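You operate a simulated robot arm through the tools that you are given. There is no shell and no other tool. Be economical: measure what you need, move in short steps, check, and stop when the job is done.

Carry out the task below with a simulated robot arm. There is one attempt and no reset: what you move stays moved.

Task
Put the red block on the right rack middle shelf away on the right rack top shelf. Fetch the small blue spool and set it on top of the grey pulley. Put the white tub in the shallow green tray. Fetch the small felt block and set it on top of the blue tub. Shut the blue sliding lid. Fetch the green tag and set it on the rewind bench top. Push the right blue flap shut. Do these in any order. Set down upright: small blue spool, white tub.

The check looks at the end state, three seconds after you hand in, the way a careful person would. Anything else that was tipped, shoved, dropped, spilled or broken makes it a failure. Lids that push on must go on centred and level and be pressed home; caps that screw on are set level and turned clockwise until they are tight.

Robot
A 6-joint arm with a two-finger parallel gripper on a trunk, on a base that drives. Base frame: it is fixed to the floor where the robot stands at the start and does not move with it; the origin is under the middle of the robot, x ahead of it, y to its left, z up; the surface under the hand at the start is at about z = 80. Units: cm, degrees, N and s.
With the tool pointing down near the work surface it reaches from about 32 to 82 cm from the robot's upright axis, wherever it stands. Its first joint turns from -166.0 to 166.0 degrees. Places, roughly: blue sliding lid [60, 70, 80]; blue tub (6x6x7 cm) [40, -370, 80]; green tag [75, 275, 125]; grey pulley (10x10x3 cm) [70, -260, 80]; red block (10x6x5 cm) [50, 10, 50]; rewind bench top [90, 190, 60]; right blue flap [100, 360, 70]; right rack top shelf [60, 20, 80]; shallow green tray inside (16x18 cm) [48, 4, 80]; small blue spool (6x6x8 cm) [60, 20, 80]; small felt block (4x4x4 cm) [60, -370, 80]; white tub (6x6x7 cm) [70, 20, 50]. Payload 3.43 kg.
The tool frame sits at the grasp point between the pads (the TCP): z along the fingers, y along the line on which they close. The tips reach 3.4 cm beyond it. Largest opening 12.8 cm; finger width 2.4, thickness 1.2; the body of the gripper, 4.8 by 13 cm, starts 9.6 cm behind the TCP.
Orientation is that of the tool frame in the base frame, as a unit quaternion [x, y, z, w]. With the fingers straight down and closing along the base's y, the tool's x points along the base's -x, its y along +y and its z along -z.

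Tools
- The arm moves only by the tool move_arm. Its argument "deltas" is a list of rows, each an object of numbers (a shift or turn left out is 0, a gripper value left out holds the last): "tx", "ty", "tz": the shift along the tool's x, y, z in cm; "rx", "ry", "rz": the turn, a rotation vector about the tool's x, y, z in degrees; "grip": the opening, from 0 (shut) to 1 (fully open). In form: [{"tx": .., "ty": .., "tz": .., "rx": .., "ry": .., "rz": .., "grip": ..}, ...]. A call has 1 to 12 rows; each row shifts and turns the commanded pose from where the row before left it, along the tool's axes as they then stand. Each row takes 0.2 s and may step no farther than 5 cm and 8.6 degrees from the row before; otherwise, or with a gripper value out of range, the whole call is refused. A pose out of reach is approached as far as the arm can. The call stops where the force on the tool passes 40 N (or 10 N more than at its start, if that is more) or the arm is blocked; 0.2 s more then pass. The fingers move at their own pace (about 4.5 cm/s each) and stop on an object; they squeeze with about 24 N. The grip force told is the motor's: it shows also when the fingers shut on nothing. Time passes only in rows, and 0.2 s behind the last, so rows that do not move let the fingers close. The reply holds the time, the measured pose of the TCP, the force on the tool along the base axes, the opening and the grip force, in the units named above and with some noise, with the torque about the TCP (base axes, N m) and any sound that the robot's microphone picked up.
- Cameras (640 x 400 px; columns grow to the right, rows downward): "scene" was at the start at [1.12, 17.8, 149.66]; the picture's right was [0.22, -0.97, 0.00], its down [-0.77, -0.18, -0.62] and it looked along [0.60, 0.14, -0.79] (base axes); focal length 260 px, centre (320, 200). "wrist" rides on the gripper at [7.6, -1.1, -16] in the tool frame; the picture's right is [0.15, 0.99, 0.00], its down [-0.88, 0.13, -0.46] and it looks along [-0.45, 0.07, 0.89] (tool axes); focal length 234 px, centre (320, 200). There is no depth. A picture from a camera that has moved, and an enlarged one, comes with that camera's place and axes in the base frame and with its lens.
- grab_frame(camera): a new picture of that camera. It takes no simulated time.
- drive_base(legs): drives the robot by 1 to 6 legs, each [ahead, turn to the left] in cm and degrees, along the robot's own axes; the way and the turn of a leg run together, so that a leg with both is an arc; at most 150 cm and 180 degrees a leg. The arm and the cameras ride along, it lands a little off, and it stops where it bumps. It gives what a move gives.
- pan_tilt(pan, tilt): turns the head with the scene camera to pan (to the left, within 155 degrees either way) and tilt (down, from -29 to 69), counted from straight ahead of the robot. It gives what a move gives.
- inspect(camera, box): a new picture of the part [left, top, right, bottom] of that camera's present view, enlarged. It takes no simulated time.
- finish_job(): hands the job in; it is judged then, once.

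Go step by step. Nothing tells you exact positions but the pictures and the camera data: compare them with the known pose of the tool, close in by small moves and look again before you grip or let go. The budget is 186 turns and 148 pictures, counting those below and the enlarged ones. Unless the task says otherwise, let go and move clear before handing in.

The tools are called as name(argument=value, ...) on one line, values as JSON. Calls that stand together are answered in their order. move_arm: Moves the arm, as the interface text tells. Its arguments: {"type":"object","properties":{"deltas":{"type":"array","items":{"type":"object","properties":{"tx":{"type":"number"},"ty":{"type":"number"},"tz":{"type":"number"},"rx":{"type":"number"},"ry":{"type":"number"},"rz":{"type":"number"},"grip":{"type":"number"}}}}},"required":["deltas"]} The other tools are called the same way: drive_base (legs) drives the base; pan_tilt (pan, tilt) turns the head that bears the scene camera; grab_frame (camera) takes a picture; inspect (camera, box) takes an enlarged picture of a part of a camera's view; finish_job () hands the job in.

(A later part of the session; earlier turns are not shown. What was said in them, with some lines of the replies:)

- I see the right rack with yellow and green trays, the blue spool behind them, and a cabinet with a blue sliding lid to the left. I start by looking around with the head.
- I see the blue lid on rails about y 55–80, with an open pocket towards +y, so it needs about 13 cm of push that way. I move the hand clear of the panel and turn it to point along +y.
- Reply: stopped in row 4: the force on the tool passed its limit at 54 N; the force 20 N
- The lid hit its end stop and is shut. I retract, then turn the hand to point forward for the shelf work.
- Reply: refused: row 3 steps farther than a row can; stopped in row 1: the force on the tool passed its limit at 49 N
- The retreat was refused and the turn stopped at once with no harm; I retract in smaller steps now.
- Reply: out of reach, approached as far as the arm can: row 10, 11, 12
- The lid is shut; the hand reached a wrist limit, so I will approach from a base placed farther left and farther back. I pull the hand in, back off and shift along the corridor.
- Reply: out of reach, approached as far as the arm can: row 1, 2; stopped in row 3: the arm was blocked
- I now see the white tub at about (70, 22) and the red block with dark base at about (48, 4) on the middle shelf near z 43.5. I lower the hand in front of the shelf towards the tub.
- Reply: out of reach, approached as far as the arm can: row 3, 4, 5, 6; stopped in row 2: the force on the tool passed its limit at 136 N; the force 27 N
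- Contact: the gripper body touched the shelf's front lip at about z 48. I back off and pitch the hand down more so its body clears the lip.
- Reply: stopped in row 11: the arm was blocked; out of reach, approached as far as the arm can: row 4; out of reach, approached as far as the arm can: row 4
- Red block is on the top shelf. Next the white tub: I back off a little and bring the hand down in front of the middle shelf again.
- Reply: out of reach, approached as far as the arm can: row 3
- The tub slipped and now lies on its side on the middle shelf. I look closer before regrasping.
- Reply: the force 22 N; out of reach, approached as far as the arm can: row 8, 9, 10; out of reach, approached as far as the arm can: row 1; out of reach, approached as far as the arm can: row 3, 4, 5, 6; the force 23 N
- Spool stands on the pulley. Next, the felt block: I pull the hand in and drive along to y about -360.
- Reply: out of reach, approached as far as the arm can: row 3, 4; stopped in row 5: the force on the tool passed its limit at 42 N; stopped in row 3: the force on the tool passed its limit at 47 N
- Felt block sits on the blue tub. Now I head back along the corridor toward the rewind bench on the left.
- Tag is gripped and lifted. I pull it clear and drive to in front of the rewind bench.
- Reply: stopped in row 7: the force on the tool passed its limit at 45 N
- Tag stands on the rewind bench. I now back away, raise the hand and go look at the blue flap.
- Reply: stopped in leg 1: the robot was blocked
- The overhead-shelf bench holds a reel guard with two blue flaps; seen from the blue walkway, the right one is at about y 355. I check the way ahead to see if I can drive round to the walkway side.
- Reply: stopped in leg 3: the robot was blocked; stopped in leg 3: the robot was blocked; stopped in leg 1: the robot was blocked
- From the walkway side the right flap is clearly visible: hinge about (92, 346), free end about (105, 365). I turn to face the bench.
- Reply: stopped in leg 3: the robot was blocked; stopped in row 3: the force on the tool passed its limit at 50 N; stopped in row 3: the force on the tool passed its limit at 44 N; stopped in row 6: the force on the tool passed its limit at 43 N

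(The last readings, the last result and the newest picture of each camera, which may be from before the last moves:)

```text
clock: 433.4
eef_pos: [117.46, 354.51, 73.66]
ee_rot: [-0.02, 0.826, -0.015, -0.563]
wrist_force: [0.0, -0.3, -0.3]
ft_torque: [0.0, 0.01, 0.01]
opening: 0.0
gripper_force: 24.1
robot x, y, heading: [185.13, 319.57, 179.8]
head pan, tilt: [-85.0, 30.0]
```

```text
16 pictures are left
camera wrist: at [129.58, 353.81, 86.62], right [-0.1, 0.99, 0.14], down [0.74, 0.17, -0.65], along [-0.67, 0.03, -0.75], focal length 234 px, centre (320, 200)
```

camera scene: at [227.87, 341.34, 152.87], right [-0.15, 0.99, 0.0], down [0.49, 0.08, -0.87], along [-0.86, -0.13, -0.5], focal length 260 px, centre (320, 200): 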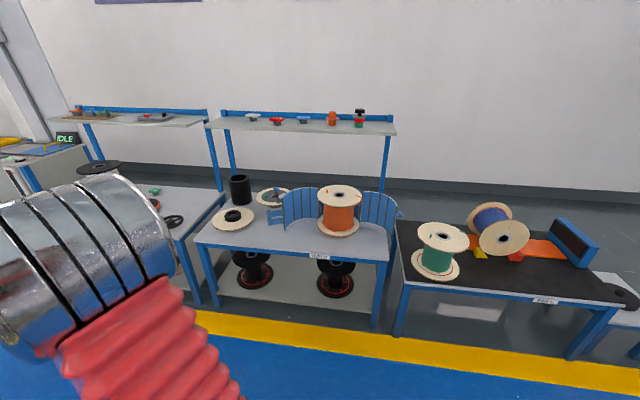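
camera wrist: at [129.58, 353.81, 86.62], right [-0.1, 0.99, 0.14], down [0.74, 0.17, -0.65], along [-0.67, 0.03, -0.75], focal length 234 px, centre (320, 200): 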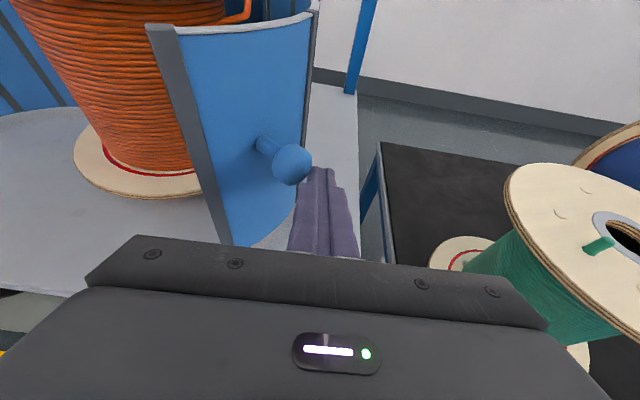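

move_arm(deltas=[{"tx": -0.05, "ty": -1.0, "tz": -0.14}, {"tx": -0.05, "ty": -1.0, "tz": -0.14}, {"tx": -0.05, "ty": -1.0, "tz": -0.14}, {"tx": -0.05, "ty": -1.0, "tz": -0.14}, {"tx": -0.05, "ty": -1.0, "tz": -0.14}, {"tx": 0.1, "ty": -1.0, "tz": 0.25}, {"tx": 0.1, "ty": -1.0, "tz": 0.25}, {"tx": 0.1, "ty": -1.0, "tz": 0.25}, {"tz": 0}])

grab_frame(camera="wrist")

```text
clock: 435.4
eef_pos: [117.67, 346.6, 73.8]
ee_rot: [-0.019, 0.826, -0.014, -0.563]
wrist_force: [-0.6, -0.8, 0.3]
ft_torque: [-0.01, 0.0, -0.03]
opening: 0.02
gripper_force: 24.3
robot x, y, heading: [185.2, 319.42, 179.7]
head pan, tilt: [-85.0, 30.0]
```

```text
15 pictures are left
camera wrist: at [129.89, 345.92, 86.65], right [-0.1, 0.99, 0.14], down [0.74, 0.17, -0.65], along [-0.67, 0.03, -0.75], focal length 234 px, centre (320, 200)
```

wrist: 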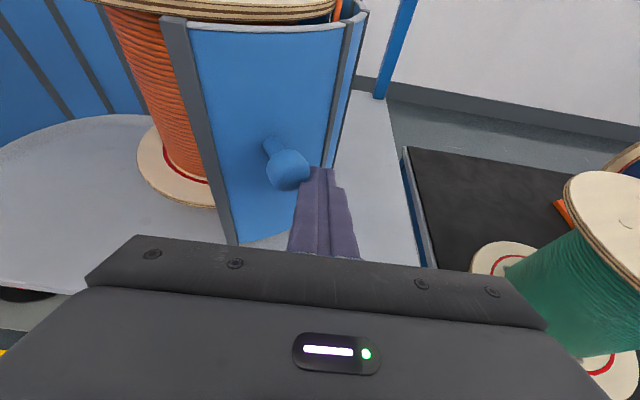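

move_arm(deltas=[{"tx": 0.06, "ty": -0.9, "tz": 0.15}, {"tx": 0.08, "ty": -0.9, "tz": 0.2}, {"tx": 0.1, "ty": -0.9, "tz": 0.25}, {"tx": 0.12, "ty": -0.9, "tz": 0.3}, {"tx": 0.14, "ty": -0.9, "tz": 0.35}, {"tx": 0.16, "ty": -0.9, "tz": 0.4}, {"tz": 0}])

grab_frame(camera="wrist")

```text
clock: 436.7
eef_pos: [116.78, 342.39, 73.61]
ee_rot: [-0.011, 0.827, -0.009, -0.562]
wrist_force: [10.0, 5.5, 2.2]
ft_torque: [-0.13, 0.14, 0.18]
opening: 0.01
gripper_force: 23.5
robot x, y, heading: [184.77, 319.66, 179.7]
head pan, tilt: [-85.0, 30.0]
stopped in row 6: the force on the tool passed its limit at 53 N (the readings are from after the stop); the commanded pose is now the measured one
```

```text
14 pictures are left
camera wrist: at [128.84, 341.58, 86.67], right [-0.08, 0.99, 0.13], down [0.74, 0.15, -0.65], along [-0.66, 0.04, -0.75], focal length 234 px, centre (320, 200)
```

wrist: 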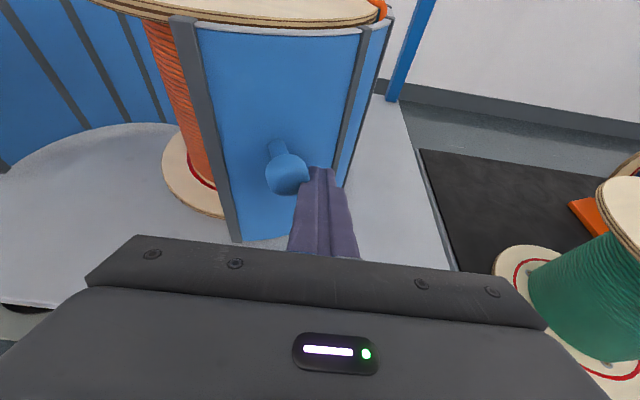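

move_arm(deltas=[{"tx": -1, "tz": -3}, {"tx": -1, "tz": -3}, {"tx": -1, "tz": -3}, {"ty": -2, "tz": -1}, {"ty": -2}, {"tz": 0}])

pan_tilt(pan=-20, tilt=45)

grab_frame(camera="scene")

grab_frame(camera="wrist")

```text
clock: 438.1
eef_pos: [127.24, 338.66, 74.5]
ee_rot: [-0.012, 0.827, -0.01, -0.562]
wrist_force: [-0.1, -0.1, -0.8]
ft_torque: [-0.01, -0.02, -0.05]
opening: 0.0
gripper_force: 23.7
robot x, y, heading: [184.79, 319.59, 179.9]
head pan, tilt: [-85.0, 30.0]
```

```text
clock: 439.4
eef_pos: [127.18, 338.75, 74.54]
ee_rot: [-0.013, 0.827, -0.011, -0.561]
wrist_force: [-0.1, -0.3, -0.4]
ft_torque: [0.0, -0.01, 0.02]
opening: 0.0
gripper_force: 24.5
robot x, y, heading: [184.98, 319.73, 179.9]
head pan, tilt: [-20.0, 45.0]
```

```text
13 pictures are left
camera scene: at [182.88, 306.75, 150.61], right [0.35, 0.94, 0.0], down [0.66, -0.24, -0.71], along [-0.66, 0.24, -0.71], focal length 260 px, centre (320, 200)
```

scene: 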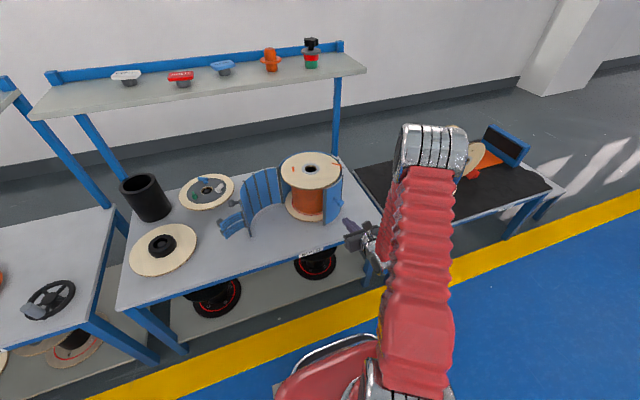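

```text
12 pictures are left
camera wrist: at [139.36, 337.84, 87.51], right [-0.09, 0.99, 0.13], down [0.74, 0.15, -0.65], along [-0.66, 0.04, -0.75], focal length 234 px, centre (320, 200)
```

wrist: 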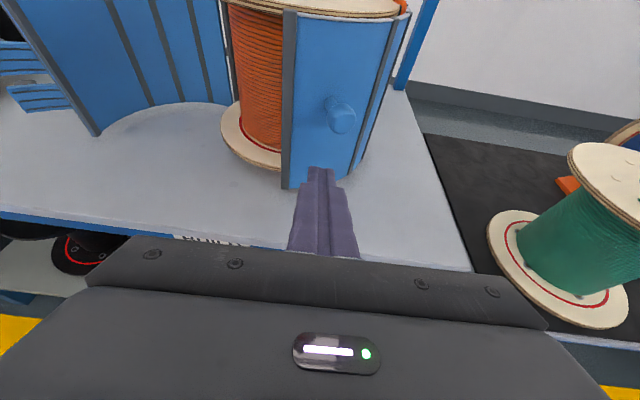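

inspect(camera="scene", box=[210, 140, 370, 260])

```text
3.33 times, centred on (290, 200) of scene
camera zoom: at [182.88, 306.75, 150.61], right [0.35, 0.94, 0.0], down [0.66, -0.24, -0.71], along [-0.66, 0.24, -0.71], focal length 866 px, centre (420, 200)
```

zoom: 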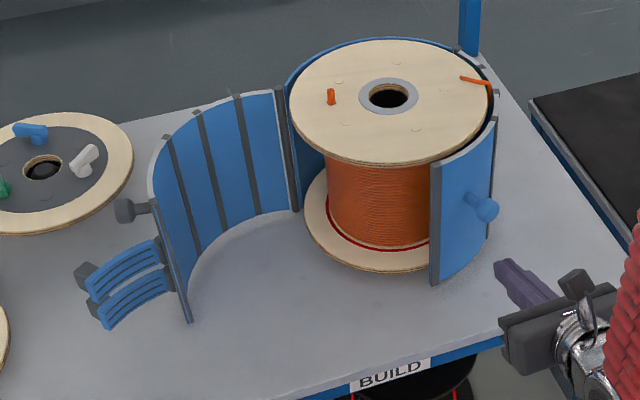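

move_arm(deltas=[{"ty": 3.5}, {"ty": 3}, {"tx": 1.3, "tz": 3.3}, {"tx": 1.3, "tz": 3.3}, {"tx": 1.1, "tz": 2.8}, {"tx": 0.04, "ty": -0.5, "tz": 0.1}, {"tx": 0.04, "ty": -0.5, "tz": 0.1}, {"tx": 0.04, "ty": -0.5, "tz": 0.1}, {"tx": 0.04, "ty": -0.5, "tz": 0.1}, {"tx": 0.04, "ty": -0.5, "tz": 0.1}, {"tx": 0.04, "ty": -0.5, "tz": 0.1}, {"tx": 0.04, "ty": -0.5, "tz": 0.1}])

inspect(camera="scene", box=[210, 140, 370, 260])

```text
clock: 441.9
eef_pos: [116.38, 342.61, 74.64]
ee_rot: [-0.006, 0.827, -0.007, -0.562]
wrist_force: [8.5, 7.5, 1.8]
ft_torque: [-0.08, 0.13, 0.17]
opening: 0.01
gripper_force: 24.2
robot x, y, heading: [184.31, 319.34, 179.9]
head pan, tilt: [-20.0, 45.0]
stopped in row 12: the force on the tool passed its limit at 46 N (the readings are from after the stop); the commanded pose is now the measured one
```

```text
3.33 times, centred on (290, 200) of scene
camera zoom: at [182.9, 306.76, 150.61], right [0.35, 0.94, 0.0], down [0.66, -0.24, -0.71], along [-0.66, 0.24, -0.71], focal length 866 px, centre (420, 200)
```

zoom: 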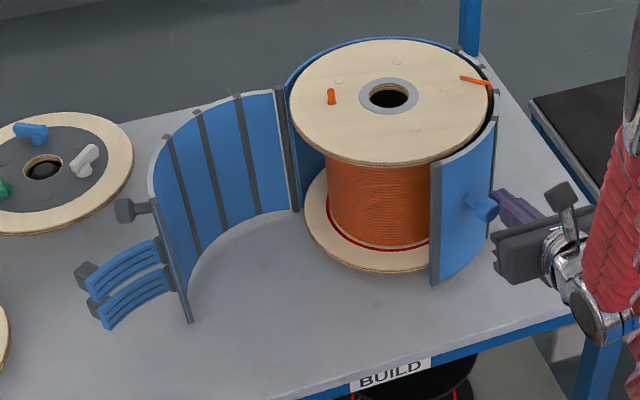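

move_arm(deltas=[{"ty": 1, "tz": -0.5}, {"tx": -1.2, "tz": -3}, {"tx": -1.2, "tz": -3}, {"tx": -1.2, "tz": -3}, {"tx": 2, "tz": -3}, {"tx": 3, "tz": -3}, {"tz": 0}])

inspect(camera="scene", box=[0, 120, 400, 330])

```text
clock: 443.4
eef_pos: [130.19, 344.0, 81.69]
ee_rot: [-0.007, 0.827, -0.007, -0.562]
wrist_force: [-0.2, 0.3, 0.2]
ft_torque: [0.01, 0.02, 0.01]
opening: 0.0
gripper_force: 24.4
robot x, y, heading: [184.28, 319.53, 179.7]
head pan, tilt: [-20.0, 45.0]
```

```text
1.60 times, centred on (200, 225) of scene
camera zoom: at [182.89, 306.75, 150.61], right [0.35, 0.94, 0.0], down [0.66, -0.24, -0.71], along [-0.66, 0.24, -0.71], focal length 416 px, centre (512, 160)
```

zoom: 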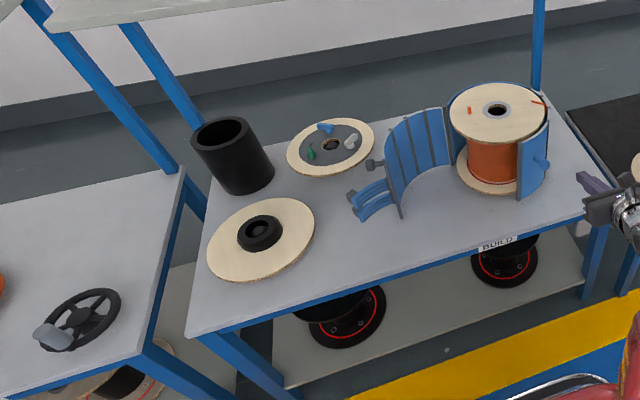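

The right flap is against its stop, the hand is clear, and all seven tasks are in place, so I hand in.

finish_job()

```text
The job is handed in.
```

I handed the job in with all seven tasks done as far as the pictures and contact forces show; the check's result is not back yet.

- **Red block:** it is on the right rack's top shelf, behind the yellow tray.
- **Blue spool:** it stands upright on the grey pulley. It sits over the recess in the pulley's top, with its base at about rim height.
- **White tub:** it is upright in the shallow green tray. On the way out it hit the shelf lip and tipped onto its side on the middle shelf. I picked it up again and stood it up in the tray.
- **Felt block:** it rests on top of the closed blue tub.
- **Sliding lid:** it is pushed to its end stop, where the force rose to 54 N.
- **Green tag:** it is on the rewind bench top, near the front edge.
- **Right blue flap:** I took "right" as seen from the blue walkway, which matches the place given. It stopped at the same point on two pushes.

On the way to the walkway the robot was stopped at a low grey table with a black disc on it. The table and disc looked in place afterwards. Several turns of the base also stopped short for no reason I could find.
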